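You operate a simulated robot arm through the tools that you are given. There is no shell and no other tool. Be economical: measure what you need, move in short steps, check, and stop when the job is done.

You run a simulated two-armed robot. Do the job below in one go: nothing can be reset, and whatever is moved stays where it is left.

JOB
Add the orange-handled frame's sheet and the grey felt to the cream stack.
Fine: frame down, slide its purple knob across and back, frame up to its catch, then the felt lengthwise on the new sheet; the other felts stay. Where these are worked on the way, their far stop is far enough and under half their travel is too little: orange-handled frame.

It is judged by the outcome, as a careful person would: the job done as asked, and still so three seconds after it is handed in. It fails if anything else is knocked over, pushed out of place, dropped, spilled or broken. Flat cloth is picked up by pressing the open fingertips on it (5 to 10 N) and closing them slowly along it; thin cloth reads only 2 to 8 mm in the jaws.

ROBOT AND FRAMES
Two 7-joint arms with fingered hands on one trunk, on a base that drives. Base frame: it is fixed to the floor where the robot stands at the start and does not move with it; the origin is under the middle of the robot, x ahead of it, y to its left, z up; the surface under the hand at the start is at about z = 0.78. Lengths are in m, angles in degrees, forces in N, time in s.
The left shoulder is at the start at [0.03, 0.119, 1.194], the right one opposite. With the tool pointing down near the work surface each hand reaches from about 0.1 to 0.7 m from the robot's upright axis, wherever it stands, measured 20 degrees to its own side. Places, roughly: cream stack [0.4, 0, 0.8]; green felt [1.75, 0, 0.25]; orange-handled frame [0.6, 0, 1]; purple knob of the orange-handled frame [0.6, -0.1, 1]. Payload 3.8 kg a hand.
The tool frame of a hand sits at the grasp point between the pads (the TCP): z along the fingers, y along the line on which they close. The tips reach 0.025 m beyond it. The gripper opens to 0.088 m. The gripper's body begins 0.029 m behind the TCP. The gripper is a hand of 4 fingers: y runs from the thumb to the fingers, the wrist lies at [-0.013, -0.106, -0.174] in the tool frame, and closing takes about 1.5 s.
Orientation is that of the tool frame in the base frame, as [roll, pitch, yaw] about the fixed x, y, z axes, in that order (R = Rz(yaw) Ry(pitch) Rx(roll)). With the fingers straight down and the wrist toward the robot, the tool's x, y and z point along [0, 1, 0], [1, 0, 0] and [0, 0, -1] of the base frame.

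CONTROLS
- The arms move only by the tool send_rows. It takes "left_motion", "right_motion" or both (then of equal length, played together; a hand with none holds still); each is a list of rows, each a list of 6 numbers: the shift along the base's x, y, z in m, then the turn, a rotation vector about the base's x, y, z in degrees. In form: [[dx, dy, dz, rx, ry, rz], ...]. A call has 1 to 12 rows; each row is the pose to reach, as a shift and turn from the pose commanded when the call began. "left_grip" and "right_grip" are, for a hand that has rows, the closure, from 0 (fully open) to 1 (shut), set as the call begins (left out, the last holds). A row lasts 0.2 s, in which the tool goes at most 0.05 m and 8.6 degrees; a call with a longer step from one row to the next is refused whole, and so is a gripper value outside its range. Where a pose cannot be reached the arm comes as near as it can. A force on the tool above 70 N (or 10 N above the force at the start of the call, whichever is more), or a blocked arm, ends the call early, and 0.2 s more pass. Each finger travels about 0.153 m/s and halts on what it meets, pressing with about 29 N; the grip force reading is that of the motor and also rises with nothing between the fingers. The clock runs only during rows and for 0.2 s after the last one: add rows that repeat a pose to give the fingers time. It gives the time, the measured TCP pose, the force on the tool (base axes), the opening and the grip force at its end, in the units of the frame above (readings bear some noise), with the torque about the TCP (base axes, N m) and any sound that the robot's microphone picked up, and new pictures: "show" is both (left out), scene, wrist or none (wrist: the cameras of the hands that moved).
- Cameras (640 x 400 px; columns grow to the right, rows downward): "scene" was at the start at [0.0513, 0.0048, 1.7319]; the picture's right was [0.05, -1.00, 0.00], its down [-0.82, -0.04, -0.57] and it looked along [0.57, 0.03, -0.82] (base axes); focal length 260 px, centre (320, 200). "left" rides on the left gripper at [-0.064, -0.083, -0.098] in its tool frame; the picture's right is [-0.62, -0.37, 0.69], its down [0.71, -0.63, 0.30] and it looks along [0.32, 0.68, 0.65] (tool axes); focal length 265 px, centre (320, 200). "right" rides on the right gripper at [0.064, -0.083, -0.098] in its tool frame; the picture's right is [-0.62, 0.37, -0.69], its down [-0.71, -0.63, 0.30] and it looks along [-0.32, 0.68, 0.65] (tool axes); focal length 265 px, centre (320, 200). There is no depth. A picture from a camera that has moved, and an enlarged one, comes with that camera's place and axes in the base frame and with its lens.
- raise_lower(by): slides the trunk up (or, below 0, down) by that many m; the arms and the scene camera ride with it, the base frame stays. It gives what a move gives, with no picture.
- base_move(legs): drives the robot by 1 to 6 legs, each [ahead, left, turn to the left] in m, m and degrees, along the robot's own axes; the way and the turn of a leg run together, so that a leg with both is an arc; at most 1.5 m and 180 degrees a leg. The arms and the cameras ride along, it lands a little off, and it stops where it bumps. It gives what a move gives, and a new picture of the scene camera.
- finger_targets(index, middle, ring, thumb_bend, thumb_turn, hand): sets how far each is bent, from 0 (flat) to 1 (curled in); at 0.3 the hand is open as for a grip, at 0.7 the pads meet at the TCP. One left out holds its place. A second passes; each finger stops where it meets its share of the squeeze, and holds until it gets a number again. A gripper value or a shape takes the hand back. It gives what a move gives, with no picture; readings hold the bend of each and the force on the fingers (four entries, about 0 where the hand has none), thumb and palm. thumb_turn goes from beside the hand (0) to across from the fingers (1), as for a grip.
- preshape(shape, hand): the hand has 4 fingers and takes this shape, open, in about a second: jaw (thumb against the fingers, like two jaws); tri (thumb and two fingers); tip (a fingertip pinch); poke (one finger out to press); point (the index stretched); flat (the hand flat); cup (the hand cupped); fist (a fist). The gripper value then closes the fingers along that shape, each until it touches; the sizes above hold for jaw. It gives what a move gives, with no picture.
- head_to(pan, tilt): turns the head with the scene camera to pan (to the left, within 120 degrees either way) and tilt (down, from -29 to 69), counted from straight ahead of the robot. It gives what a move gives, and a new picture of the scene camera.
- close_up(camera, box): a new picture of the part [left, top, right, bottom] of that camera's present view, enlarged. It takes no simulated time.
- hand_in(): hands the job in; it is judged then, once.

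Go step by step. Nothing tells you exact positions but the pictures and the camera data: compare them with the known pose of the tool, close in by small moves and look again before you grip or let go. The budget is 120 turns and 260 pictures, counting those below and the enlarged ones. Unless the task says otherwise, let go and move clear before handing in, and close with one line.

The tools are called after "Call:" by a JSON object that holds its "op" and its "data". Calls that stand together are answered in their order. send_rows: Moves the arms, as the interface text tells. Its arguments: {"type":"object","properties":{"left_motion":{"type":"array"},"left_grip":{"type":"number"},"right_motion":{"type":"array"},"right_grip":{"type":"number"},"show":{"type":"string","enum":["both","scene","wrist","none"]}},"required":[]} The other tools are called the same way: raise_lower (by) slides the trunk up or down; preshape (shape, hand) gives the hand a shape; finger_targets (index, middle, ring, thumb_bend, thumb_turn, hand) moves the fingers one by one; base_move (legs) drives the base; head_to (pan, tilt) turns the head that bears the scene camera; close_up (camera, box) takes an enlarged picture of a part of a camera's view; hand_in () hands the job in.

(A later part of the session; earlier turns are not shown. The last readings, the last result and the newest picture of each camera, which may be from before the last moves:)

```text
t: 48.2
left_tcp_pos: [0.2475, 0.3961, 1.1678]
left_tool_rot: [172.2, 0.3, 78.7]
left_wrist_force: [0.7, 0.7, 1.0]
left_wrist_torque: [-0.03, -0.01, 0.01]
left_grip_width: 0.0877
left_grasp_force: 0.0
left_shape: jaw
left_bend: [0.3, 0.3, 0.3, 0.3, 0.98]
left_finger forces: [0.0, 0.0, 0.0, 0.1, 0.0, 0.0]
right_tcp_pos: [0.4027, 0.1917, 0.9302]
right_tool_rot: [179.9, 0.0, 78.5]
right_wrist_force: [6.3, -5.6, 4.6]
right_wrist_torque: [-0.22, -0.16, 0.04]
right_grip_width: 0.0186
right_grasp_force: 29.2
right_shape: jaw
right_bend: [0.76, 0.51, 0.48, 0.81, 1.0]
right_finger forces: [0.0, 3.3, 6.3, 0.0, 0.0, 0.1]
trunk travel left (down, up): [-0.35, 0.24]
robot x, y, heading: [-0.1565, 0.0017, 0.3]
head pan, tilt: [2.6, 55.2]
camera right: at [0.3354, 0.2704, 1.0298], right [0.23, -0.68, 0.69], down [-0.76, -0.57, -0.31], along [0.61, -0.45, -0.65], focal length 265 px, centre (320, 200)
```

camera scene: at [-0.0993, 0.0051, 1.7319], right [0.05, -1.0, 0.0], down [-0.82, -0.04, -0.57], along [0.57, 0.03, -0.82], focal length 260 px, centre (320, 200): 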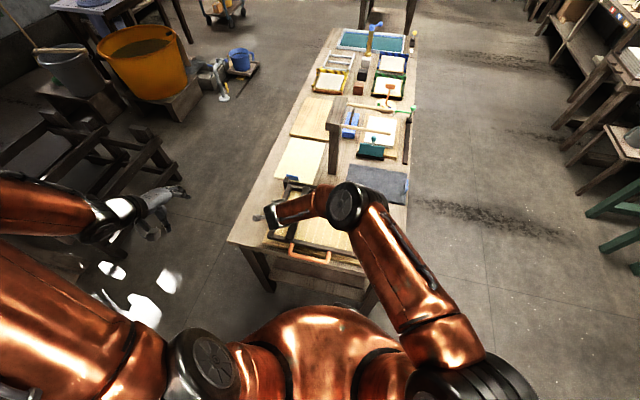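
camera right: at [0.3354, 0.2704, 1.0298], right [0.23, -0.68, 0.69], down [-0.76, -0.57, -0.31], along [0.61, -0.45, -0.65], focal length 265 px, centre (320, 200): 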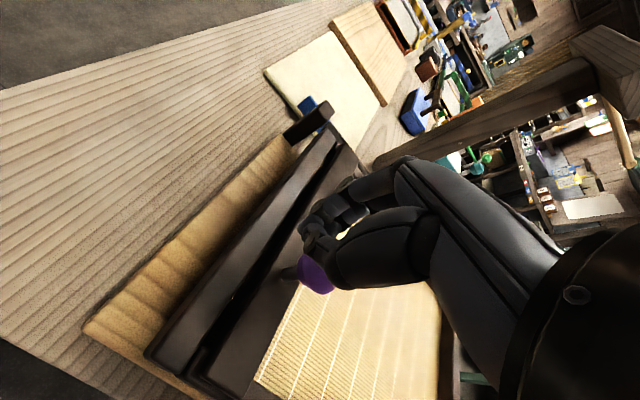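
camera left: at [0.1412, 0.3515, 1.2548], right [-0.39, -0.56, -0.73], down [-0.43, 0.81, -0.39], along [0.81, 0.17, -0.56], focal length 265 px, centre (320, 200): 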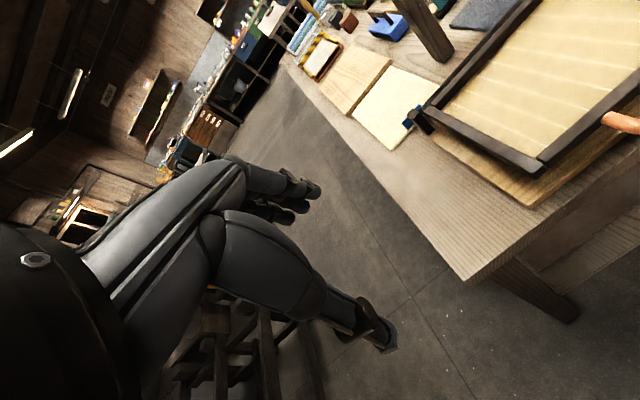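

The bar is at its far stop and the knob slipped slightly in the grip. I'll open, re-centre on the knob and close again.

Call:
{"op": "send_rows", "data": {"right_motion": [[0, 0, 0, 0, 0, 0], [0, 0, 0, 0, 0, 0], [0, 0, 0, 0, 0, 0], [0, 0, 0, 0, 0, 0], [0, 0, 0, 0, 0, 0]], "right_grip": 0, "show": "wrist"}}

Call:
{"op": "close_up", "data": {"camera": "scene", "box": [250, 150, 390, 270]}}

```text
t: 49.4
left_tcp_pos: [0.2472, 0.3971, 1.1683]
left_tool_rot: [172.3, 0.3, 78.6]
left_wrist_force: [0.4, -1.1, 1.6]
left_wrist_torque: [0.0, -0.02, 0.01]
left_grip_width: 0.0876
left_grasp_force: 0.0
left_shape: jaw
left_bend: [0.3, 0.3, 0.3, 0.3, 0.98]
left_finger forces: [0.0, 0.0, 0.0, 0.0, 0.1, 0.0]
right_tcp_pos: [0.3993, 0.1916, 0.9286]
right_tool_rot: [-179.9, 0.1, 78.6]
right_wrist_force: [0.1, 0.0, -0.3]
right_wrist_torque: [0.01, -0.01, 0.02]
right_grip_width: 0.0875
right_grasp_force: 0.2
right_shape: jaw
right_bend: [0.3, 0.3, 0.3, 0.3, 0.98]
right_finger forces: [0.0, 0.0, 0.1, 0.0, 0.0, 0.1]
trunk travel left (down, up): [-0.35, 0.24]
robot x, y, heading: [-0.1495, -0.0003, -0.0]
head pan, tilt: [2.6, 55.2]
camera right: at [0.3321, 0.2709, 1.0288], right [0.24, -0.68, 0.69], down [-0.76, -0.57, -0.3], along [0.61, -0.45, -0.65], focal length 265 px, centre (320, 200)
```

right: 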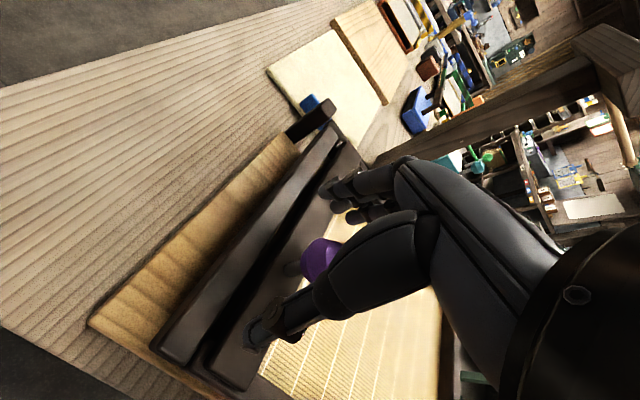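

```text
3.33 times, centred on (320, 210) of scene
camera zoom: at [-0.0992, 0.0051, 1.7319], right [0.05, -1.0, 0.0], down [-0.82, -0.04, -0.57], along [0.57, 0.03, -0.82], focal length 867 px, centre (320, 167)
```

zoom: 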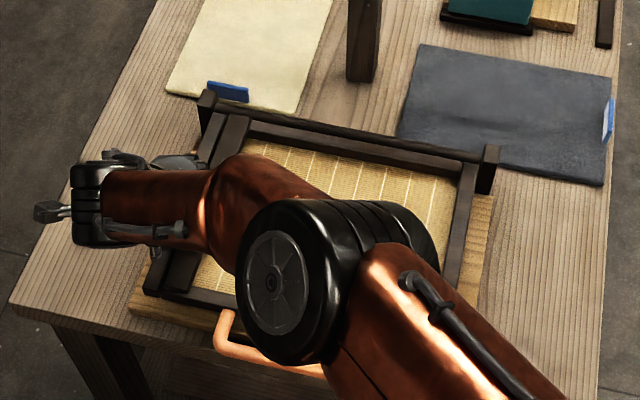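

Call:
{"op": "send_rows", "data": {"right_motion": [[-0.001, -0.009, 0, 0, 0, 0], [-0.001, -0.009, 0, 0, 0, 0], [-0.001, -0.009, 0, 0, 0, 0], [-0.001, -0.009, 0, 0, 0, 0], [-0.001, -0.009, 0, 0, 0, 0], [-0.001, -0.009, 0, 0, 0, 0], [-0.001, -0.009, 0, 0, 0, 0], [-0.004, -0.023, 0, 0, 0, 0], [-0.007, -0.038, 0, 0, 0, 0], [-0.01, -0.053, 0, 0, 0, 0]], "right_grip": 1, "show": "wrist"}}

```text
t: 51.6
left_tcp_pos: [0.2484, 0.3949, 1.1677]
left_tool_rot: [172.2, 0.2, 78.7]
left_wrist_force: [-0.5, 0.4, 1.0]
left_wrist_torque: [0.01, 0.0, -0.03]
left_grip_width: 0.0875
left_grasp_force: 0.1
left_shape: jaw
left_bend: [0.3, 0.3, 0.3, 0.3, 0.98]
left_finger forces: [0.0, 0.1, 0.1, 0.0, 0.0, 0.0]
right_tcp_pos: [0.3914, 0.1391, 0.9299]
right_tool_rot: [180.0, -0.1, 78.4]
right_wrist_force: [15.2, -1.4, 5.6]
right_wrist_torque: [-0.09, -0.3, 0.16]
right_grip_width: 0.0117
right_grasp_force: 29.0
right_shape: jaw
right_bend: [0.73, 0.49, 0.48, 0.77, 1.0]
right_finger forces: [0.0, 7.7, 5.7, 0.0, 0.0, 0.0]
trunk travel left (down, up): [-0.35, 0.24]
robot x, y, heading: [-0.1495, -0.0015, 0.0]
head pan, tilt: [2.6, 55.2]
camera right: at [0.3241, 0.2178, 1.0287], right [0.24, -0.68, 0.69], down [-0.76, -0.57, -0.31], along [0.61, -0.45, -0.65], focal length 265 px, centre (320, 200)
```

right: 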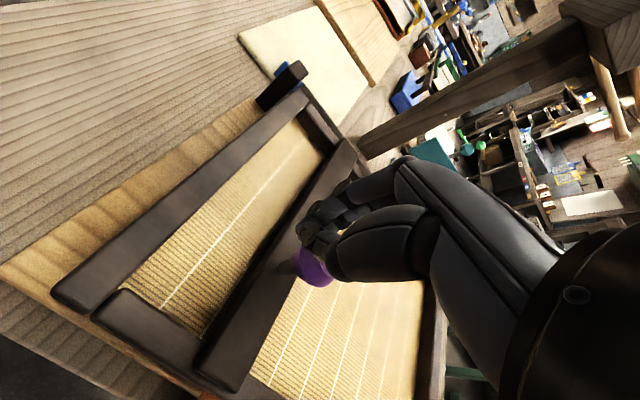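

The bar comes back with the hand. I'll return it all the way.

Call:
{"op": "send_rows", "data": {"right_motion": [[0.002, -0.015, 0, 0, 0, 0], [-0.001, -0.033, 0, 0, 0, 0], [-0.004, -0.051, 0, 0, 0, 0], [-0.008, -0.069, 0, 0, 0, 0], [-0.011, -0.087, 0, 0, 0, 0], [-0.015, -0.105, 0, 0, 0, 0], [-0.018, -0.123, 0, 0, 0, 0], [-0.022, -0.141, 0, 0, 0, 0], [-0.026, -0.159, 0, 0, 0, 0], [-0.029, -0.177, 0, 0, 0, 0], [-0.033, -0.195, 0, 0, 0, 0]]}}

```text
t: 54.0
left_tcp_pos: [0.2471, 0.3951, 1.1686]
left_tool_rot: [172.2, 0.2, 78.7]
left_wrist_force: [-0.7, -1.1, 0.5]
left_wrist_torque: [-0.02, 0.03, -0.02]
left_grip_width: 0.0876
left_grasp_force: 0.0
left_shape: jaw
left_bend: [0.3, 0.3, 0.3, 0.3, 0.98]
left_finger forces: [0.0, 0.0, 0.1, 0.0, 0.0, 0.1]
right_tcp_pos: [0.3574, -0.0569, 0.9282]
right_tool_rot: [180.0, -0.1, 78.5]
right_wrist_force: [10.6, -0.9, 3.5]
right_wrist_torque: [-0.06, -0.2, 0.08]
right_grip_width: 0.0104
right_grasp_force: 29.1
right_shape: jaw
right_bend: [0.73, 0.52, 0.53, 0.77, 1.0]
right_finger forces: [0.1, 4.2, 5.5, 0.0, 0.1, 0.1]
trunk travel left (down, up): [-0.35, 0.24]
robot x, y, heading: [-0.152, -0.0023, -0.1]
head pan, tilt: [2.6, 55.2]
camera scene: at [-0.0981, 0.0037, 1.7319], right [0.05, -1.0, 0.0], down [-0.82, -0.04, -0.57], along [0.57, 0.03, -0.82], focal length 260 px, centre (320, 200)
camera right: at [0.2901, 0.022, 1.0282], right [0.24, -0.68, 0.69], down [-0.76, -0.57, -0.31], along [0.61, -0.45, -0.65], focal length 265 px, centre (320, 200)
```

scene: 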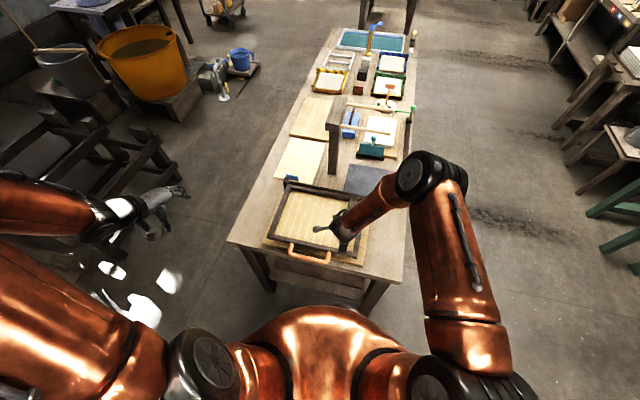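
right: 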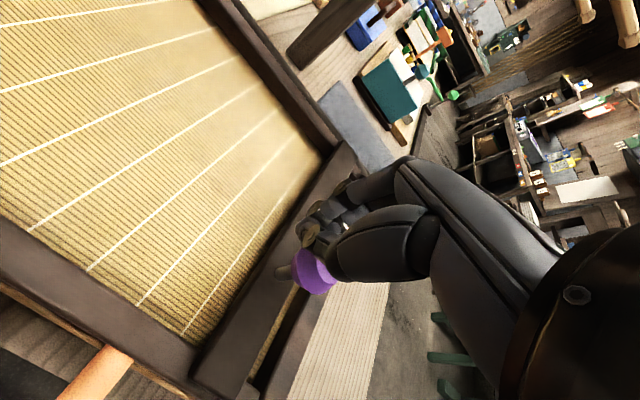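

Call:
{"op": "send_rows", "data": {"right_motion": [[-0.001, -0.007, 0, 0, 0, 0], [-0.003, -0.014, 0, 0, 0, 0], [-0.004, -0.021, 0, 0, 0, 0], [-0.005, -0.028, 0, 0, 0, 0]], "show": "wrist"}}

```text
t: 55.0
left_tcp_pos: [0.2475, 0.398, 1.1664]
left_tool_rot: [172.3, 0.4, 78.8]
left_wrist_force: [0.2, 0.0, 0.4]
left_wrist_torque: [0.01, 0.03, 0.02]
left_grip_width: 0.0877
left_grasp_force: 0.0
left_shape: jaw
left_bend: [0.3, 0.3, 0.3, 0.3, 0.98]
left_finger forces: [0.0, 0.0, 0.1, 0.1, 0.0, 0.1]
right_tcp_pos: [0.3534, -0.0776, 0.9298]
right_tool_rot: [-179.9, -0.2, 78.9]
right_wrist_force: [14.2, 18.1, 1.5]
right_wrist_torque: [0.33, -0.27, 0.24]
right_grip_width: 0.0104
right_grasp_force: 29.2
right_shape: jaw
right_bend: [0.73, 0.52, 0.55, 0.77, 1.0]
right_finger forces: [0.1, 6.7, 2.5, 0.0, 29.3, 0.1]
trunk travel left (down, up): [-0.35, 0.24]
robot x, y, heading: [-0.1533, 0.0042, -0.0]
head pan, tilt: [2.6, 55.2]
camera right: at [0.2855, 0.0007, 1.0295], right [0.24, -0.68, 0.69], down [-0.76, -0.58, -0.31], along [0.61, -0.45, -0.66], focal length 265 px, centre (320, 200)
```

right: 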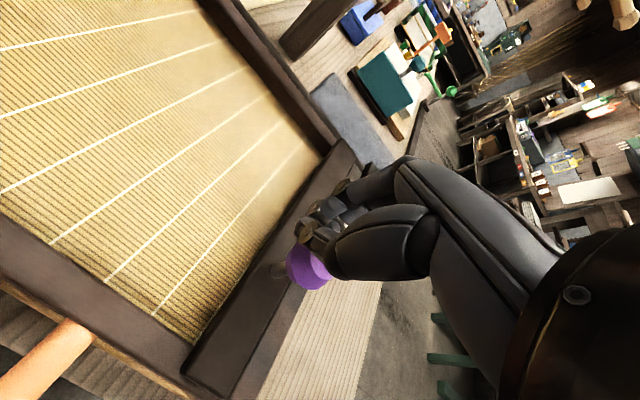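

The bar is back at its home stop (18 N against the push). I'll open the right hand and lift away.

Call:
{"op": "send_rows", "data": {"right_motion": [[0, 0.004, 0, 0, 0, 0], [0, 0.004, 0, 0, 0, 0], [0, 0.004, 0, 0, 0, 0], [0, 0.004, 0, 0, 0, 0], [0, 0.004, 0, 0, 0, 0], [0, 0.004, 0.04, 0, 0, 0], [0, 0, 0.08, 0, 0, 0], [0, -0.03, 0.13, 0, 0, 0], [-0.02, -0.07, 0.16, 0, 0, 0], [-0.04, -0.11, 0.19, 0, 0, 0], [-0.06, -0.15, 0.22, 0, 0, 0], [-0.08, -0.19, 0.25, 0, 0, 0]], "right_grip": 0}}

Call:
{"op": "close_up", "data": {"camera": "scene", "box": [250, 150, 390, 270]}}

```text
refused: row 8 steps farther than a row can; nothing moved
```

```text
3.33 times, centred on (320, 210) of scene
camera zoom: at [-0.0968, 0.0086, 1.7318], right [0.05, -1.0, 0.0], down [-0.82, -0.04, -0.57], along [0.57, 0.03, -0.82], focal length 867 px, centre (320, 167)
```

zoom: 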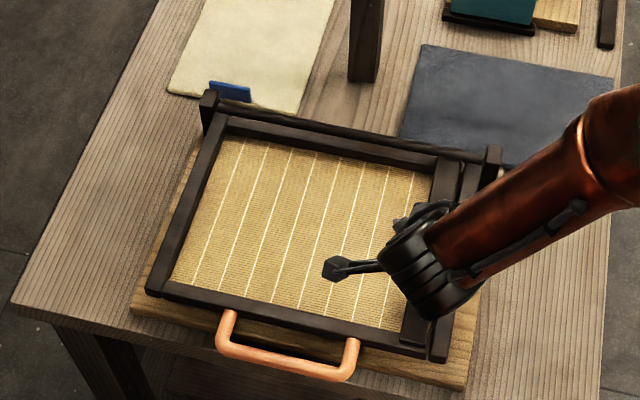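

Call:
{"op": "send_rows", "data": {"right_motion": [[0, 0.004, 0, 0, 0, 0], [0, 0.004, 0, 0, 0, 0], [0, 0.004, 0, 0, 0, 0], [0, 0.004, 0, 0, 0, 0], [0, 0.004, 0, 0, 0, 0], [0, 0.004, 0.04, 0, 0, 0], [0, 0, 0.08, 0, 0, 0], [0, -0.025, 0.115, 0, 0, 0], [-0.015, -0.06, 0.145, 0, 0, 0], [-0.03, -0.095, 0.175, 0, 0, 0], [-0.045, -0.13, 0.205, 0, 0, 0], [-0.06, -0.16, 0.235, 0, 0, 0]], "right_grip": 0, "show": "none"}}

Call:
{"op": "send_rows", "data": {"left_motion": [[0, -0.04, -0.02, 1.5, 7, 0], [0, -0.08, -0.04, 1.5, 7, 0], [0, -0.12, -0.06, 1.5, 7, 0], [0, -0.16, -0.07, 1.5, 7, 0], [0, -0.2, -0.08, 1.5, 7, 0], [0, -0.24, -0.09, 1.5, 7, 0], [0.005, -0.28, -0.1, 1.5, 7, 0], [0.01, -0.31, -0.13, 1.5, 7, 0], [0.013, -0.327, -0.165, 1.5, 7, 0], [0.013, -0.327, -0.19, 1.5, 7, 0], [0.013, -0.327, -0.19, 1.5, 7, 0]]}}

Call:
{"op": "close_up", "data": {"camera": "scene", "box": [250, 150, 390, 270]}}

```text
t: 57.6
left_tcp_pos: [0.2454, 0.3951, 1.1689]
left_tool_rot: [172.2, 0.2, 78.6]
left_wrist_force: [0.2, 0.1, -0.1]
left_wrist_torque: [0.0, -0.03, -0.02]
left_grip_width: 0.0877
left_grasp_force: 0.0
left_shape: jaw
left_bend: [0.3, 0.3, 0.3, 0.3, 0.98]
left_finger forces: [0.0, 0.0, 0.0, 0.0, 0.0, 0.1]
right_tcp_pos: [0.289, -0.244, 1.1664]
right_tool_rot: [179.9, 0.0, 78.6]
right_wrist_force: [-1.0, -0.3, 1.0]
right_wrist_torque: [-0.06, -0.01, 0.0]
right_grip_width: 0.0877
right_grasp_force: 0.1
right_shape: jaw
right_bend: [0.3, 0.3, 0.3, 0.3, 0.98]
right_finger forces: [0.0, 0.0, 0.0, 0.0, 0.0, 0.0]
trunk travel left (down, up): [-0.35, 0.24]
robot x, y, heading: [-0.1491, -0.0024, 0.0]
head pan, tilt: [2.6, 55.2]
```

```text
t: 60.0
left_tcp_pos: [0.26, 0.0673, 0.9786]
left_tool_rot: [179.4, 0.1, 78.6]
left_wrist_force: [0.0, 0.6, -0.1]
left_wrist_torque: [0.0, -0.03, -0.03]
left_grip_width: 0.0877
left_grasp_force: 0.1
left_shape: jaw
left_bend: [0.3, 0.3, 0.3, 0.3, 0.98]
left_finger forces: [0.0, 0.1, 0.0, 0.0, 0.0, 0.0]
right_tcp_pos: [0.2905, -0.2445, 1.1644]
right_tool_rot: [-180.0, -0.1, 78.5]
right_wrist_force: [-0.4, -0.1, -0.4]
right_wrist_torque: [0.01, 0.0, 0.0]
right_grip_width: 0.0877
right_grasp_force: 0.0
right_shape: jaw
right_bend: [0.3, 0.3, 0.3, 0.3, 0.98]
right_finger forces: [0.1, 0.1, 0.0, 0.1, 0.0, 0.1]
trunk travel left (down, up): [-0.35, 0.24]
robot x, y, heading: [-0.151, -0.0004, -0.1]
head pan, tilt: [2.6, 55.2]
camera scene: at [-0.0995, 0.0045, 1.7319], right [0.05, -1.0, 0.0], down [-0.82, -0.04, -0.57], along [0.57, 0.03, -0.82], focal length 260 px, centre (320, 200)
camera left: at [0.1652, 0.0207, 1.0762], right [-0.48, -0.54, -0.7], down [-0.47, 0.82, -0.31], along [0.74, 0.18, -0.65], focal length 265 px, centre (320, 200)
```

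scene: 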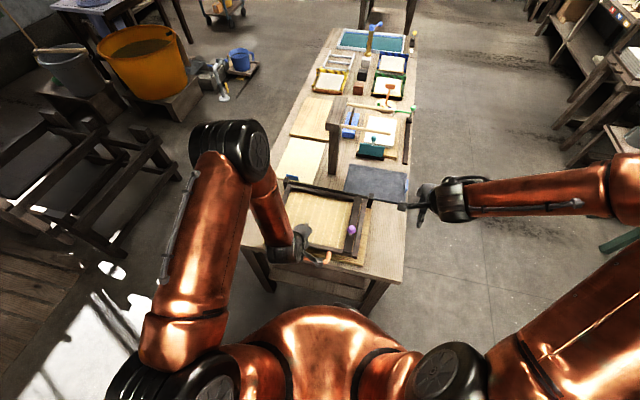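
left: 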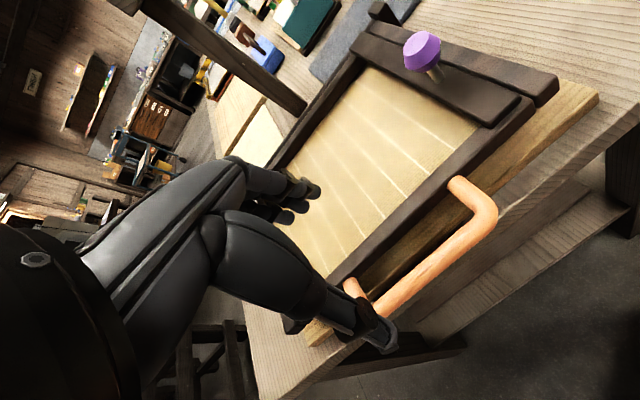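

```text
3.33 times, centred on (320, 210) of scene
camera zoom: at [-0.0995, 0.0045, 1.7319], right [0.05, -1.0, 0.0], down [-0.82, -0.04, -0.57], along [0.57, 0.03, -0.82], focal length 867 px, centre (320, 167)
```

zoom: 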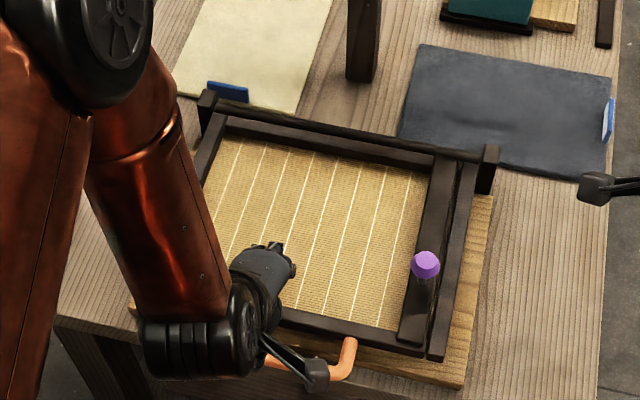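

The bar is home again. To get fingers into the gap between the handle and the frame, I'll partly close the left hand first and look.

Call:
{"op": "send_rows", "data": {"left_motion": [[-0.006, 0.001, 0, 0, 0, 0], [-0.006, 0.001, -0.03, 0, 0, 0], [-0.006, 0.001, -0.06, 0, 0, 0], [-0.006, 0.001, -0.06, 0, 0, 0], [-0.006, 0.001, -0.06, 0, 0, 0]], "left_grip": 0.4, "show": "wrist"}}

Call:
{"op": "close_up", "data": {"camera": "left", "box": [220, 130, 500, 370]}}

```text
t: 61.2
left_tcp_pos: [0.2517, 0.0689, 0.9181]
left_tool_rot: [179.4, 0.1, 78.7]
left_wrist_force: [0.2, -0.2, -0.7]
left_wrist_torque: [0.02, 0.02, -0.03]
left_grip_width: 0.0533
left_grasp_force: 0.1
left_shape: jaw
left_bend: [0.29, 0.4, 0.37, 0.64, 1.0]
left_finger forces: [0.0, 0.1, 0.1, 0.1, 0.1, 0.1]
right_tcp_pos: [0.2906, -0.2456, 1.1647]
right_tool_rot: [179.9, 0.0, 78.5]
right_wrist_force: [-0.4, -0.1, 0.6]
right_wrist_torque: [0.01, -0.03, 0.03]
right_grip_width: 0.0876
right_grasp_force: 0.1
right_shape: jaw
right_bend: [0.3, 0.3, 0.3, 0.3, 0.98]
right_finger forces: [0.1, 0.1, 0.0, 0.0, 0.1, 0.0]
trunk travel left (down, up): [-0.35, 0.24]
robot x, y, heading: [-0.1509, 0.0009, -0.1]
head pan, tilt: [2.6, 55.2]
camera left: at [0.1577, 0.0225, 1.0168], right [-0.48, -0.54, -0.69], down [-0.47, 0.82, -0.31], along [0.74, 0.18, -0.65], focal length 265 px, centre (320, 200)
```

left: 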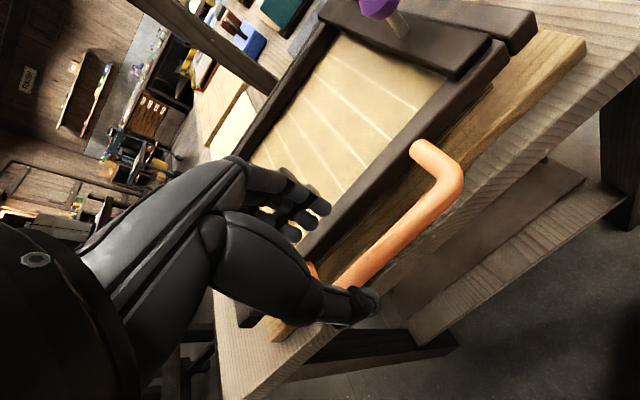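

```text
1.67 times, centred on (360, 250) of left
camera zoom: at [0.1577, 0.0225, 1.0168], right [-0.48, -0.54, -0.69], down [-0.47, 0.82, -0.31], along [0.74, 0.18, -0.65], focal length 442 px, centre (253, 117)
```

zoom: 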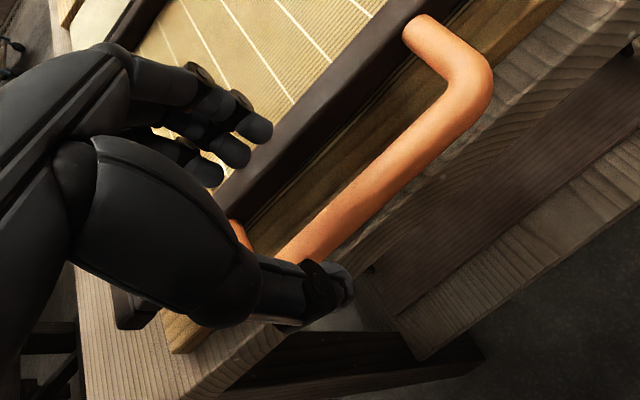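

I'll set the fingers more bent and the thumb open so only the fingers enter the gap. The handle bar is at about [0.263, 0.068, 0.855].

Call:
{"op": "finger_targets", "data": {"hand": "left", "index": 0.54, "middle": 0.54, "ring": 0.54, "thumb_bend": 0.3, "thumb_turn": 1}}

Call:
{"op": "send_rows", "data": {"left_motion": [[0.008, -0.001, 0, 0, 0, 0], [0.015, -0.002, 0, 0, 0, 0], [0.015, -0.002, 0, 0, 0, 0]], "show": "wrist"}}

Call:
{"op": "close_up", "data": {"camera": "left", "box": [220, 130, 500, 370]}}

```text
t: 62.2
left_tcp_pos: [0.253, 0.0682, 0.918]
left_tool_rot: [179.3, 0.1, 78.7]
left_wrist_force: [0.2, -0.2, -0.3]
left_wrist_torque: [0.0, -0.01, -0.01]
left_grip_width: 0.0586
left_grasp_force: 0.1
left_shape: fingers
left_bend: [0.54, 0.54, 0.54, 0.3, 0.98]
left_finger forces: [0.0, 0.0, 0.0, 0.0, 0.0, 0.0]
right_tcp_pos: [0.2925, -0.2439, 1.1662]
right_tool_rot: [180.0, -0.1, 78.5]
right_wrist_force: [-1.3, -0.5, -0.4]
right_wrist_torque: [0.0, 0.03, 0.0]
right_grip_width: 0.0876
right_grasp_force: 0.0
right_shape: jaw
right_bend: [0.3, 0.3, 0.3, 0.3, 0.98]
right_finger forces: [0.0, 0.1, 0.0, 0.1, 0.0, 0.0]
trunk travel left (down, up): [-0.35, 0.24]
robot x, y, heading: [-0.153, -0.001, 0.1]
head pan, tilt: [2.6, 55.2]
```

```text
t: 63.0
left_tcp_pos: [0.2673, 0.0666, 0.9201]
left_tool_rot: [179.4, 0.1, 78.7]
left_wrist_force: [0.2, 0.3, -0.2]
left_wrist_torque: [0.02, 0.01, 0.0]
left_grip_width: 0.0591
left_grasp_force: 0.0
left_shape: fingers
left_bend: [0.54, 0.54, 0.54, 0.3, 0.98]
left_finger forces: [0.1, 0.0, 0.0, 0.0, 0.0, 0.1]
right_tcp_pos: [0.2912, -0.2455, 1.1658]
right_tool_rot: [-180.0, 0.0, 78.5]
right_wrist_force: [-0.2, 1.1, -0.5]
right_wrist_torque: [0.02, 0.0, 0.0]
right_grip_width: 0.0875
right_grasp_force: 0.2
right_shape: jaw
right_bend: [0.3, 0.3, 0.3, 0.3, 0.98]
right_finger forces: [0.0, 0.0, 0.1, 0.0, 0.1, 0.1]
trunk travel left (down, up): [-0.35, 0.24]
robot x, y, heading: [-0.1517, -0.0007, -0.0]
head pan, tilt: [2.6, 55.2]
camera left: at [0.1729, 0.0205, 1.0172], right [-0.48, -0.54, -0.7], down [-0.47, 0.82, -0.31], along [0.74, 0.18, -0.65], focal length 265 px, centre (320, 200)
```

left: 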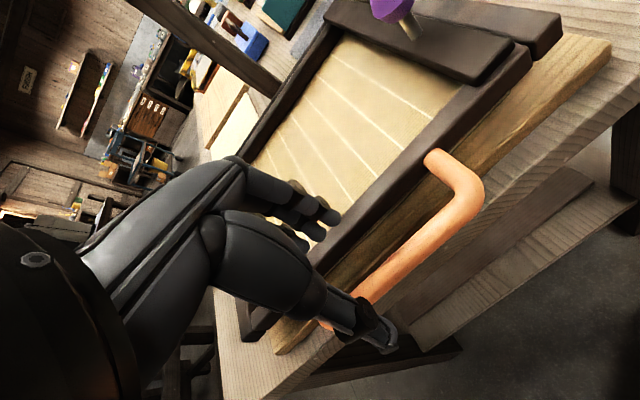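

```text
1.67 times, centred on (360, 250) of left
camera zoom: at [0.1729, 0.0205, 1.0172], right [-0.48, -0.54, -0.7], down [-0.47, 0.82, -0.31], along [0.74, 0.18, -0.65], focal length 442 px, centre (253, 117)
```

zoom: 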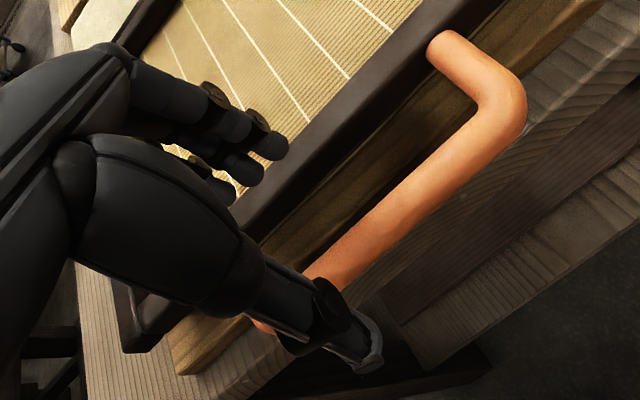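

Call:
{"op": "finger_targets", "data": {"hand": "left", "index": 0.57, "middle": 0.57, "ring": 0.57}}

Call:
{"op": "send_rows", "data": {"left_motion": [[-0.004, 0.001, -0.015, 0, 0, 0], [-0.004, 0.001, -0.03, 0, 0, 0], [-0.004, 0.001, -0.04, 0, 0, 0], [-0.004, 0.001, -0.045, 0, 0, 0]], "show": "wrist"}}

Call:
{"op": "close_up", "data": {"camera": "left", "box": [220, 130, 500, 370]}}

```text
t: 64.0
left_tcp_pos: [0.2677, 0.0664, 0.9192]
left_tool_rot: [179.4, -0.1, 78.6]
left_wrist_force: [0.1, 0.2, 0.2]
left_wrist_torque: [-0.02, -0.01, 0.02]
left_grip_width: 0.0565
left_grasp_force: 0.1
left_shape: fingers
left_bend: [0.56, 0.56, 0.56, 0.3, 0.98]
left_finger forces: [0.0, 0.1, 0.0, 0.1, 0.0, 0.0]
right_tcp_pos: [0.2908, -0.2443, 1.165]
right_tool_rot: [-180.0, 0.0, 78.4]
right_wrist_force: [0.1, -1.0, -0.3]
right_wrist_torque: [0.02, 0.01, -0.04]
right_grip_width: 0.0875
right_grasp_force: 0.2
right_shape: jaw
right_bend: [0.3, 0.3, 0.3, 0.3, 0.98]
right_finger forces: [0.0, 0.0, 0.1, 0.1, 0.1, 0.0]
trunk travel left (down, up): [-0.35, 0.24]
robot x, y, heading: [-0.149, 0.0012, -0.1]
head pan, tilt: [2.6, 55.2]
```

```text
t: 65.0
left_tcp_pos: [0.2648, 0.0673, 0.8736]
left_tool_rot: [179.3, 0.1, 78.8]
left_wrist_force: [1.2, 0.0, 0.7]
left_wrist_torque: [-0.01, 0.02, 0.0]
left_grip_width: 0.0567
left_grasp_force: 0.1
left_shape: fingers
left_bend: [0.56, 0.56, 0.56, 0.3, 0.98]
left_finger forces: [0.0, 0.1, 0.1, 0.0, 0.0, 0.0]
right_tcp_pos: [0.2911, -0.2442, 1.1653]
right_tool_rot: [-179.9, 0.0, 78.5]
right_wrist_force: [0.6, -0.1, -0.1]
right_wrist_torque: [-0.02, -0.02, -0.02]
right_grip_width: 0.0875
right_grasp_force: 0.0
right_shape: jaw
right_bend: [0.3, 0.3, 0.3, 0.3, 0.98]
right_finger forces: [0.1, 0.0, 0.1, 0.0, 0.1, 0.0]
trunk travel left (down, up): [-0.35, 0.24]
robot x, y, heading: [-0.1483, -0.0034, -0.1]
head pan, tilt: [2.6, 55.2]
camera left: at [0.169, 0.0215, 0.9718], right [-0.48, -0.54, -0.69], down [-0.47, 0.82, -0.31], along [0.74, 0.18, -0.65], focal length 265 px, centre (320, 200)
```

left: 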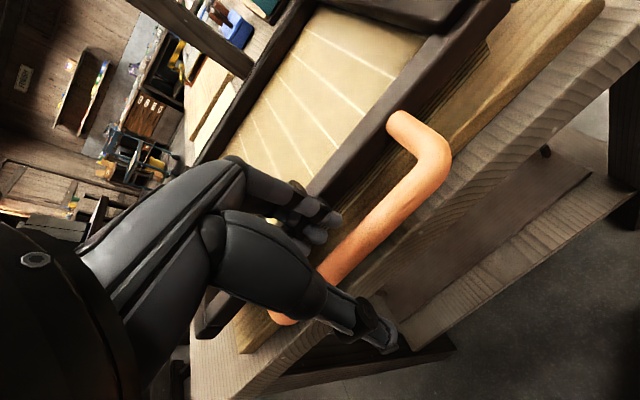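

```text
1.67 times, centred on (360, 250) of left
camera zoom: at [0.169, 0.0215, 0.9718], right [-0.48, -0.54, -0.69], down [-0.47, 0.82, -0.31], along [0.74, 0.18, -0.65], focal length 442 px, centre (253, 117)
```

zoom: 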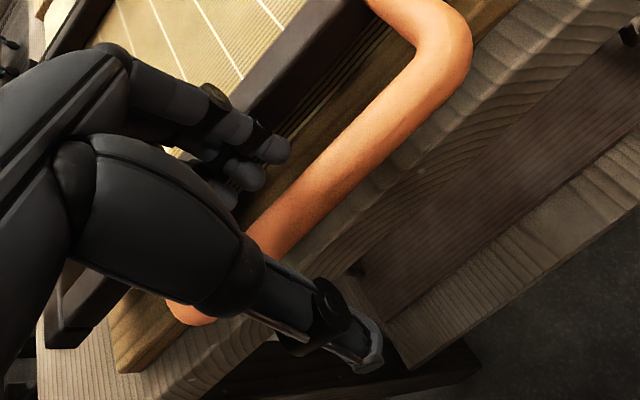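

The fingers are entering the gap. Down further.

Call:
{"op": "send_rows", "data": {"left_motion": [[0, 0, -0.012, 0, 0, 0], [0, 0, -0.023, 0, 0, 0], [0, 0, -0.032, 0, 0, 0], [0, 0, -0.032, 0, 0, 0]], "show": "wrist"}}

Call:
{"op": "close_up", "data": {"camera": "left", "box": [220, 130, 500, 370]}}

```text
t: 66.0
left_tcp_pos: [0.2613, 0.0676, 0.8404]
left_tool_rot: [179.6, 0.1, 78.8]
left_wrist_force: [-10.4, 1.3, -3.7]
left_wrist_torque: [0.0, 0.09, 0.08]
left_grip_width: 0.0567
left_grasp_force: 5.0
left_shape: fingers
left_bend: [0.56, 0.64, 0.56, 0.3, 0.98]
left_finger forces: [0.1, 9.7, 0.1, 0.0, 0.0, 0.1]
right_tcp_pos: [0.2889, -0.2433, 1.1667]
right_tool_rot: [179.8, 0.0, 78.4]
right_wrist_force: [0.5, 0.3, 0.3]
right_wrist_torque: [-0.02, 0.01, 0.02]
right_grip_width: 0.0877
right_grasp_force: 0.1
right_shape: jaw
right_bend: [0.3, 0.3, 0.3, 0.3, 0.98]
right_finger forces: [0.1, 0.1, 0.0, 0.0, 0.0, 0.0]
trunk travel left (down, up): [-0.35, 0.24]
robot x, y, heading: [-0.1452, -0.0014, -0.1]
head pan, tilt: [2.6, 55.2]
camera left: at [0.1666, 0.0221, 0.9397], right [-0.48, -0.54, -0.69], down [-0.48, 0.82, -0.31], along [0.74, 0.18, -0.65], focal length 265 px, centre (320, 200)
```

left: 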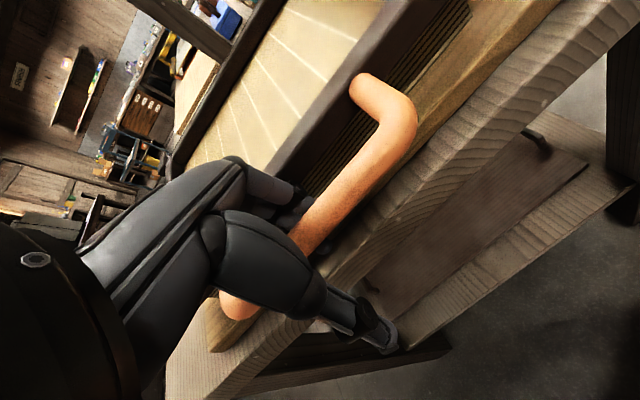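

```text
1.67 times, centred on (360, 250) of left
camera zoom: at [0.1666, 0.0221, 0.9397], right [-0.48, -0.54, -0.69], down [-0.48, 0.82, -0.31], along [0.74, 0.18, -0.65], focal length 442 px, centre (253, 117)
```

zoom: 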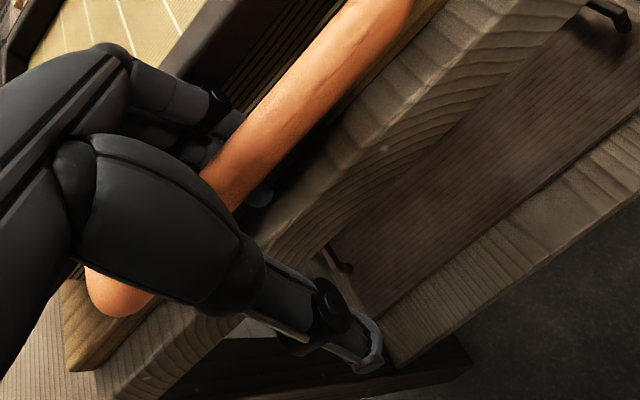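

Call:
{"op": "finger_targets", "data": {"hand": "left", "index": 0.72, "middle": 0.72, "ring": 0.72, "thumb_bend": 0.74}}

Call:
{"op": "close_up", "data": {"camera": "left", "box": [180, 100, 500, 370]}}

```text
t: 67.0
left_tcp_pos: [0.2648, 0.0689, 0.8422]
left_tool_rot: [179.4, 0.1, 78.7]
left_wrist_force: [-1.9, 0.7, -2.8]
left_wrist_torque: [-0.01, -0.06, 0.01]
left_grip_width: 0.0001
left_grasp_force: 1.0
left_shape: fingers
left_bend: [0.72, 0.72, 0.72, 0.71, 1.0]
left_finger forces: [0.1, 0.0, 0.0, 0.0, 2.7, 0.1]
right_tcp_pos: [0.2905, -0.245, 1.1655]
right_tool_rot: [180.0, 0.0, 78.5]
right_wrist_force: [0.4, -0.5, -0.8]
right_wrist_torque: [0.02, -0.01, 0.01]
right_grip_width: 0.0877
right_grasp_force: 0.1
right_shape: jaw
right_bend: [0.3, 0.3, 0.3, 0.3, 0.98]
right_finger forces: [0.2, 0.0, 0.0, 0.1, 0.0, 0.0]
trunk travel left (down, up): [-0.35, 0.24]
robot x, y, heading: [-0.1529, 0.0023, -0.1]
head pan, tilt: [2.6, 55.2]
```

```text
1.48 times, centred on (340, 235) of left
camera zoom: at [0.169, 0.0217, 0.9401], right [-0.48, -0.54, -0.7], down [-0.47, 0.82, -0.31], along [0.74, 0.18, -0.65], focal length 393 px, centre (290, 148)
```

zoom: 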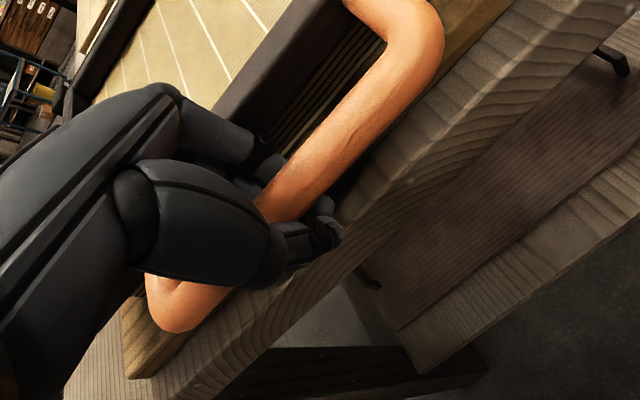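

The handle is caged. I'll lift the frame along its arc.

Call:
{"op": "send_rows", "data": {"left_motion": [[0.001, 0, 0.016, 0, 0, 0], [0.004, -0.001, 0.033, 0, 0, 0], [0.006, -0.001, 0.05, 0, 0, 0], [0.01, -0.002, 0.066, 0, 0, 0], [0.014, -0.003, 0.082, 0, 0, 0], [0.019, -0.004, 0.098, 0, 0, 0], [0.025, -0.005, 0.114, 0, 0, 0], [0.032, -0.007, 0.129, 0, 0, 0], [0.04, -0.008, 0.144, 0, 0, 0], [0.049, -0.01, 0.159, 0, 0, 0], [0.058, -0.012, 0.173, 0, 0, 0], [0.068, -0.014, 0.186, 0, 0, 0]]}}

```text
t: 69.6
left_tcp_pos: [0.3349, 0.0531, 1.0297]
left_tool_rot: [179.0, 0.1, 78.7]
left_wrist_force: [-6.1, 0.0, 2.4]
left_wrist_torque: [-0.02, -0.08, -0.04]
left_grip_width: 0.0
left_grasp_force: 2.5
left_shape: fingers
left_bend: [0.72, 0.72, 0.72, 0.72, 1.0]
left_finger forces: [0.1, 0.1, 0.0, 0.0, 5.6, 0.1]
right_tcp_pos: [0.2901, -0.2439, 1.1654]
right_tool_rot: [179.9, 0.0, 78.5]
right_wrist_force: [-0.2, 0.2, 0.1]
right_wrist_torque: [-0.02, -0.02, 0.02]
right_grip_width: 0.0877
right_grasp_force: 0.0
right_shape: jaw
right_bend: [0.3, 0.3, 0.3, 0.3, 0.98]
right_finger forces: [0.1, 0.1, 0.0, 0.0, 0.0, 0.1]
trunk travel left (down, up): [-0.35, 0.24]
robot x, y, heading: [-0.1525, -0.0025, 0.2]
head pan, tilt: [2.6, 55.2]
camera scene: at [-0.101, 0.0048, 1.7318], right [0.05, -1.0, 0.0], down [-0.82, -0.04, -0.57], along [0.57, 0.03, -0.82], focal length 260 px, centre (320, 200)
camera left: at [0.2379, 0.0075, 1.1264], right [-0.47, -0.54, -0.7], down [-0.47, 0.82, -0.32], along [0.74, 0.18, -0.64], focal length 265 px, centre (320, 200)
```

scene: 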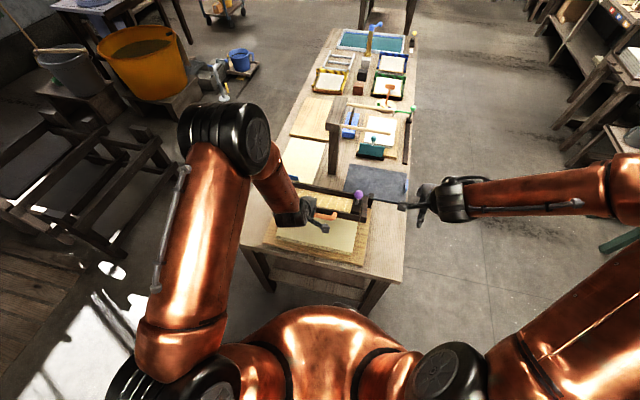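
left: 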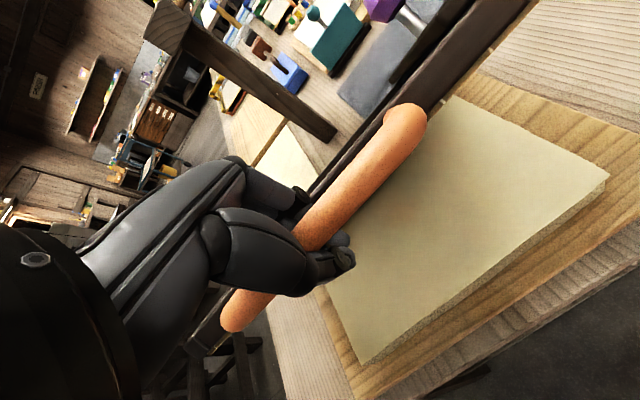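

Call:
{"op": "send_rows", "data": {"left_motion": [[0.009, -0.002, 0.013, 0, 0, 0], [0.019, -0.004, 0.026, 0, 0, 0], [0.031, -0.006, 0.038, 0, 0, 0], [0.043, -0.009, 0.049, 0, 0, 0], [0.056, -0.011, 0.06, 0, 0, 0], [0.069, -0.014, 0.069, 0, 0, 0], [0.083, -0.017, 0.078, 0, 0, 0], [0.098, -0.02, 0.087, 0, 0, 0], [0.113, -0.023, 0.095, 0, 0, 0], [0.128, -0.026, 0.101, 0, 0, 0], [0.143, -0.029, 0.107, 0, 0, 0], [0.159, -0.032, 0.112, 0, 0, 0]], "show": "scene"}}

Call:
{"op": "send_rows", "data": {"left_motion": [[0.015, -0.003, 0.004, 0, 0, 0], [0.03, -0.006, 0.007, 0, 0, 0], [0.045, -0.009, 0.01, 0, 0, 0], [0.06, -0.012, 0.012, 0, 0, 0], [0.075, -0.015, 0.013, 0, 0, 0], [0.088, -0.018, 0.013, 0, 0, 0]], "show": "scene"}}

```text
t: 72.2
left_tcp_pos: [0.4911, 0.0208, 1.1394]
left_tool_rot: [179.6, 0.1, 78.8]
left_wrist_force: [-0.4, 0.2, 0.5]
left_wrist_torque: [-0.01, 0.0, 0.03]
left_grip_width: 0.0001
left_grasp_force: 0.7
left_shape: fingers
left_bend: [0.72, 0.72, 0.72, 0.72, 1.0]
left_finger forces: [0.0, 0.0, 0.0, 0.0, 0.8, 0.0]
right_tcp_pos: [0.292, -0.245, 1.1645]
right_tool_rot: [179.9, 0.0, 78.5]
right_wrist_force: [-0.1, 0.2, 1.1]
right_wrist_torque: [0.02, 0.0, 0.02]
right_grip_width: 0.0875
right_grasp_force: 0.0
right_shape: jaw
right_bend: [0.3, 0.3, 0.3, 0.3, 0.98]
right_finger forces: [0.0, 0.0, 0.0, 0.0, 0.1, 0.0]
trunk travel left (down, up): [-0.35, 0.24]
robot x, y, heading: [-0.1515, 0.0011, 0.1]
head pan, tilt: [2.6, 55.2]
camera scene: at [-0.099, 0.0044, 1.7319], right [0.05, -1.0, 0.0], down [-0.82, -0.04, -0.57], along [0.57, 0.03, -0.82], focal length 260 px, centre (320, 200)
```

scene: 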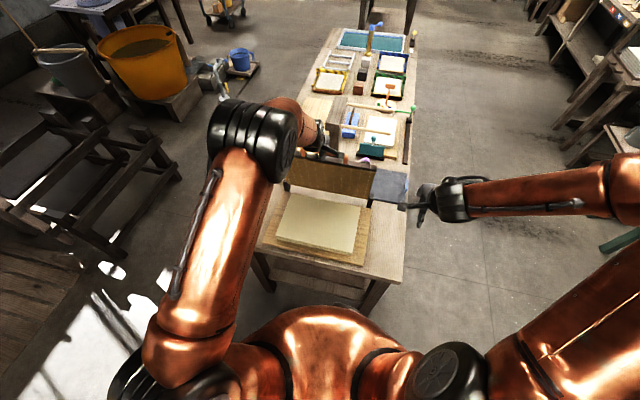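

```text
t: 73.6
left_tcp_pos: [0.5798, 0.0035, 1.1535]
left_tool_rot: [179.5, 0.1, 78.7]
left_wrist_force: [-0.9, -0.5, 0.1]
left_wrist_torque: [0.05, 0.0, 0.01]
left_grip_width: 0.0001
left_grasp_force: 0.2
left_shape: fingers
left_bend: [0.72, 0.72, 0.72, 0.72, 1.0]
left_finger forces: [0.1, 0.0, 0.1, 0.0, 0.1, 0.0]
right_tcp_pos: [0.2916, -0.2446, 1.1659]
right_tool_rot: [-179.9, 0.0, 78.5]
right_wrist_force: [-0.7, -0.2, 0.1]
right_wrist_torque: [0.0, -0.05, -0.02]
right_grip_width: 0.0879
right_grasp_force: 0.0
right_shape: jaw
right_bend: [0.3, 0.3, 0.3, 0.3, 0.98]
right_finger forces: [0.0, 0.0, 0.1, 0.0, 0.0, 0.1]
trunk travel left (down, up): [-0.35, 0.24]
robot x, y, heading: [-0.152, 0.0005, -0.0]
head pan, tilt: [2.6, 55.2]
camera scene: at [-0.099, 0.0047, 1.7319], right [0.05, -1.0, 0.0], down [-0.82, -0.04, -0.57], along [0.57, 0.03, -0.82], focal length 260 px, centre (320, 200)
```

scene: 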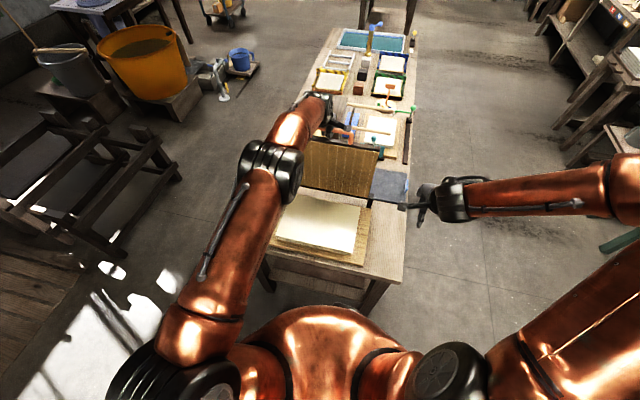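

The frame's face is now bare, so the sheet has come off onto the stack. I'll push the frame to its catch.

Call:
{"op": "send_rows", "data": {"left_motion": [[0.005, -0.001, 0, 0, 0, 0], [0.01, -0.002, 0, 0, 0, 0], [0.015, -0.003, 0, 0, 0, 0], [0.015, -0.003, 0, 0, 0, 0]], "show": "wrist"}}

Call:
{"op": "close_up", "data": {"camera": "scene", "box": [250, 110, 410, 260]}}

```text
t: 74.6
left_tcp_pos: [0.5882, 0.0015, 1.1537]
left_tool_rot: [179.4, 0.1, 78.8]
left_wrist_force: [-12.8, 2.4, -2.3]
left_wrist_torque: [-0.04, -0.13, -0.04]
left_grip_width: 0.0
left_grasp_force: 6.6
left_shape: fingers
left_bend: [0.72, 0.72, 0.72, 0.71, 1.0]
left_finger forces: [0.0, 0.1, 0.0, 0.0, 12.7, 0.1]
left hand out of reach, approached as far as the arm can: row 3, 4
right_tcp_pos: [0.2889, -0.2441, 1.1653]
right_tool_rot: [179.9, 0.1, 78.6]
right_wrist_force: [-0.1, 0.1, -0.5]
right_wrist_torque: [0.02, 0.04, 0.0]
right_grip_width: 0.088
right_grasp_force: 0.0
right_shape: jaw
right_bend: [0.3, 0.3, 0.3, 0.3, 0.98]
right_finger forces: [0.0, 0.0, 0.0, 0.1, 0.0, 0.1]
trunk travel left (down, up): [-0.35, 0.24]
robot x, y, heading: [-0.151, -0.003, 0.2]
head pan, tilt: [2.6, 55.2]
camera left: at [0.493, -0.0442, 1.2512], right [-0.48, -0.54, -0.69], down [-0.47, 0.82, -0.31], along [0.74, 0.18, -0.65], focal length 265 px, centre (320, 200)
```

left: 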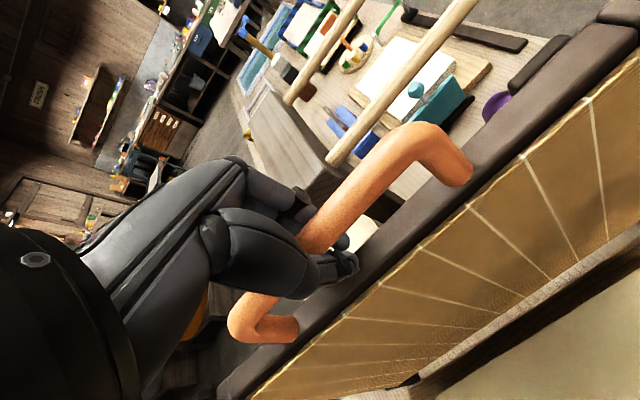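

```text
2.67 times, centred on (330, 185) of scene
camera zoom: at [-0.1022, 0.0055, 1.7319], right [0.05, -1.0, 0.0], down [-0.82, -0.04, -0.57], along [0.57, 0.03, -0.82], focal length 694 px, centre (293, 240)
```

zoom: 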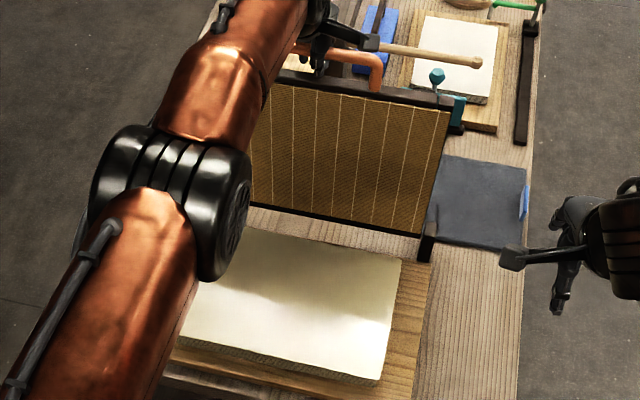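

The frame is at its stop, as before. I'll open the hand and lift off.

Call:
{"op": "send_rows", "data": {"left_motion": [[-0.01, 0.002, 0, 0, 0, 0], [-0.01, 0.002, 0, 0, 0, 0], [-0.01, 0.002, 0, 0, 0, 0], [-0.01, 0.002, 0, 0, 0, 0], [-0.01, 0.002, 0, 0, 0, 0], [-0.01, 0.002, 0, 0, 0, 0], [-0.01, 0.002, 0, 0, 0, 0], [-0.01, 0.002, 0.03, 0, 0, 0], [-0.01, 0.002, 0.07, 0, 0, 0], [-0.01, 0.002, 0.11, 0, 0, 0]], "left_grip": 0, "show": "both"}}

Call:
{"op": "close_up", "data": {"camera": "scene", "box": [250, 110, 410, 260]}}

```text
t: 76.8
left_tcp_pos: [0.5799, 0.0035, 1.2628]
left_tool_rot: [179.4, 0.0, 78.7]
left_wrist_force: [-0.6, 1.1, -0.1]
left_wrist_torque: [0.02, 0.02, 0.0]
left_grip_width: 0.088
left_grasp_force: 0.1
left_shape: jaw
left_bend: [0.3, 0.3, 0.3, 0.3, 0.98]
left_finger forces: [0.0, 0.0, 0.0, 0.0, 0.1, 0.0]
right_tcp_pos: [0.2911, -0.2449, 1.1647]
right_tool_rot: [180.0, 0.0, 78.6]
right_wrist_force: [0.0, -0.3, 1.1]
right_wrist_torque: [0.0, -0.01, 0.01]
right_grip_width: 0.0878
right_grasp_force: 0.0
right_shape: jaw
right_bend: [0.3, 0.3, 0.3, 0.3, 0.98]
right_finger forces: [0.1, 0.0, 0.0, 0.0, 0.0, 0.0]
trunk travel left (down, up): [-0.35, 0.24]
robot x, y, heading: [-0.1531, 0.0013, -0.1]
head pan, tilt: [2.6, 55.2]
camera scene: at [-0.0996, 0.0046, 1.7319], right [0.05, -1.0, 0.0], down [-0.82, -0.04, -0.57], along [0.57, 0.03, -0.82], focal length 260 px, centre (320, 200)
camera left: at [0.4858, -0.0426, 1.3613], right [-0.48, -0.54, -0.69], down [-0.47, 0.82, -0.31], along [0.74, 0.18, -0.65], focal length 265 px, centre (320, 200)
```

scene: 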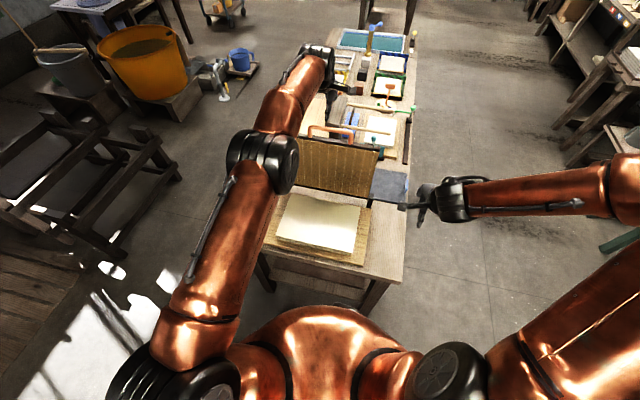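
left: 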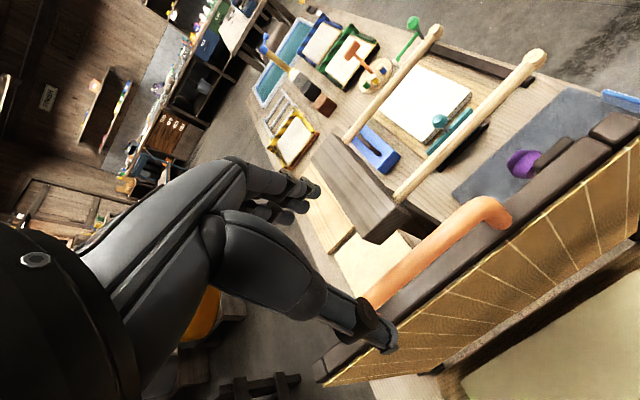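

```text
2.67 times, centred on (330, 185) of scene
camera zoom: at [-0.0996, 0.0046, 1.7319], right [0.05, -1.0, 0.0], down [-0.82, -0.04, -0.57], along [0.57, 0.03, -0.82], focal length 694 px, centre (293, 240)
```

zoom: 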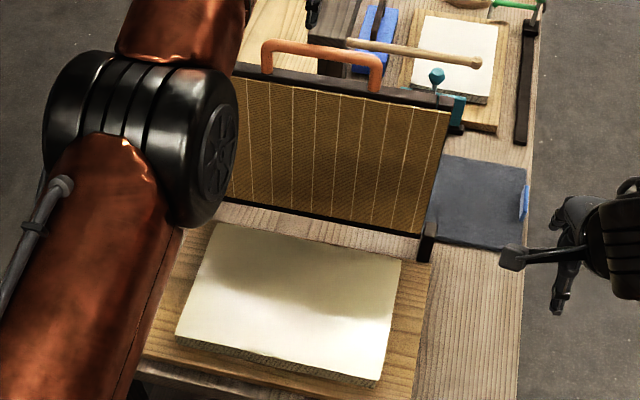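

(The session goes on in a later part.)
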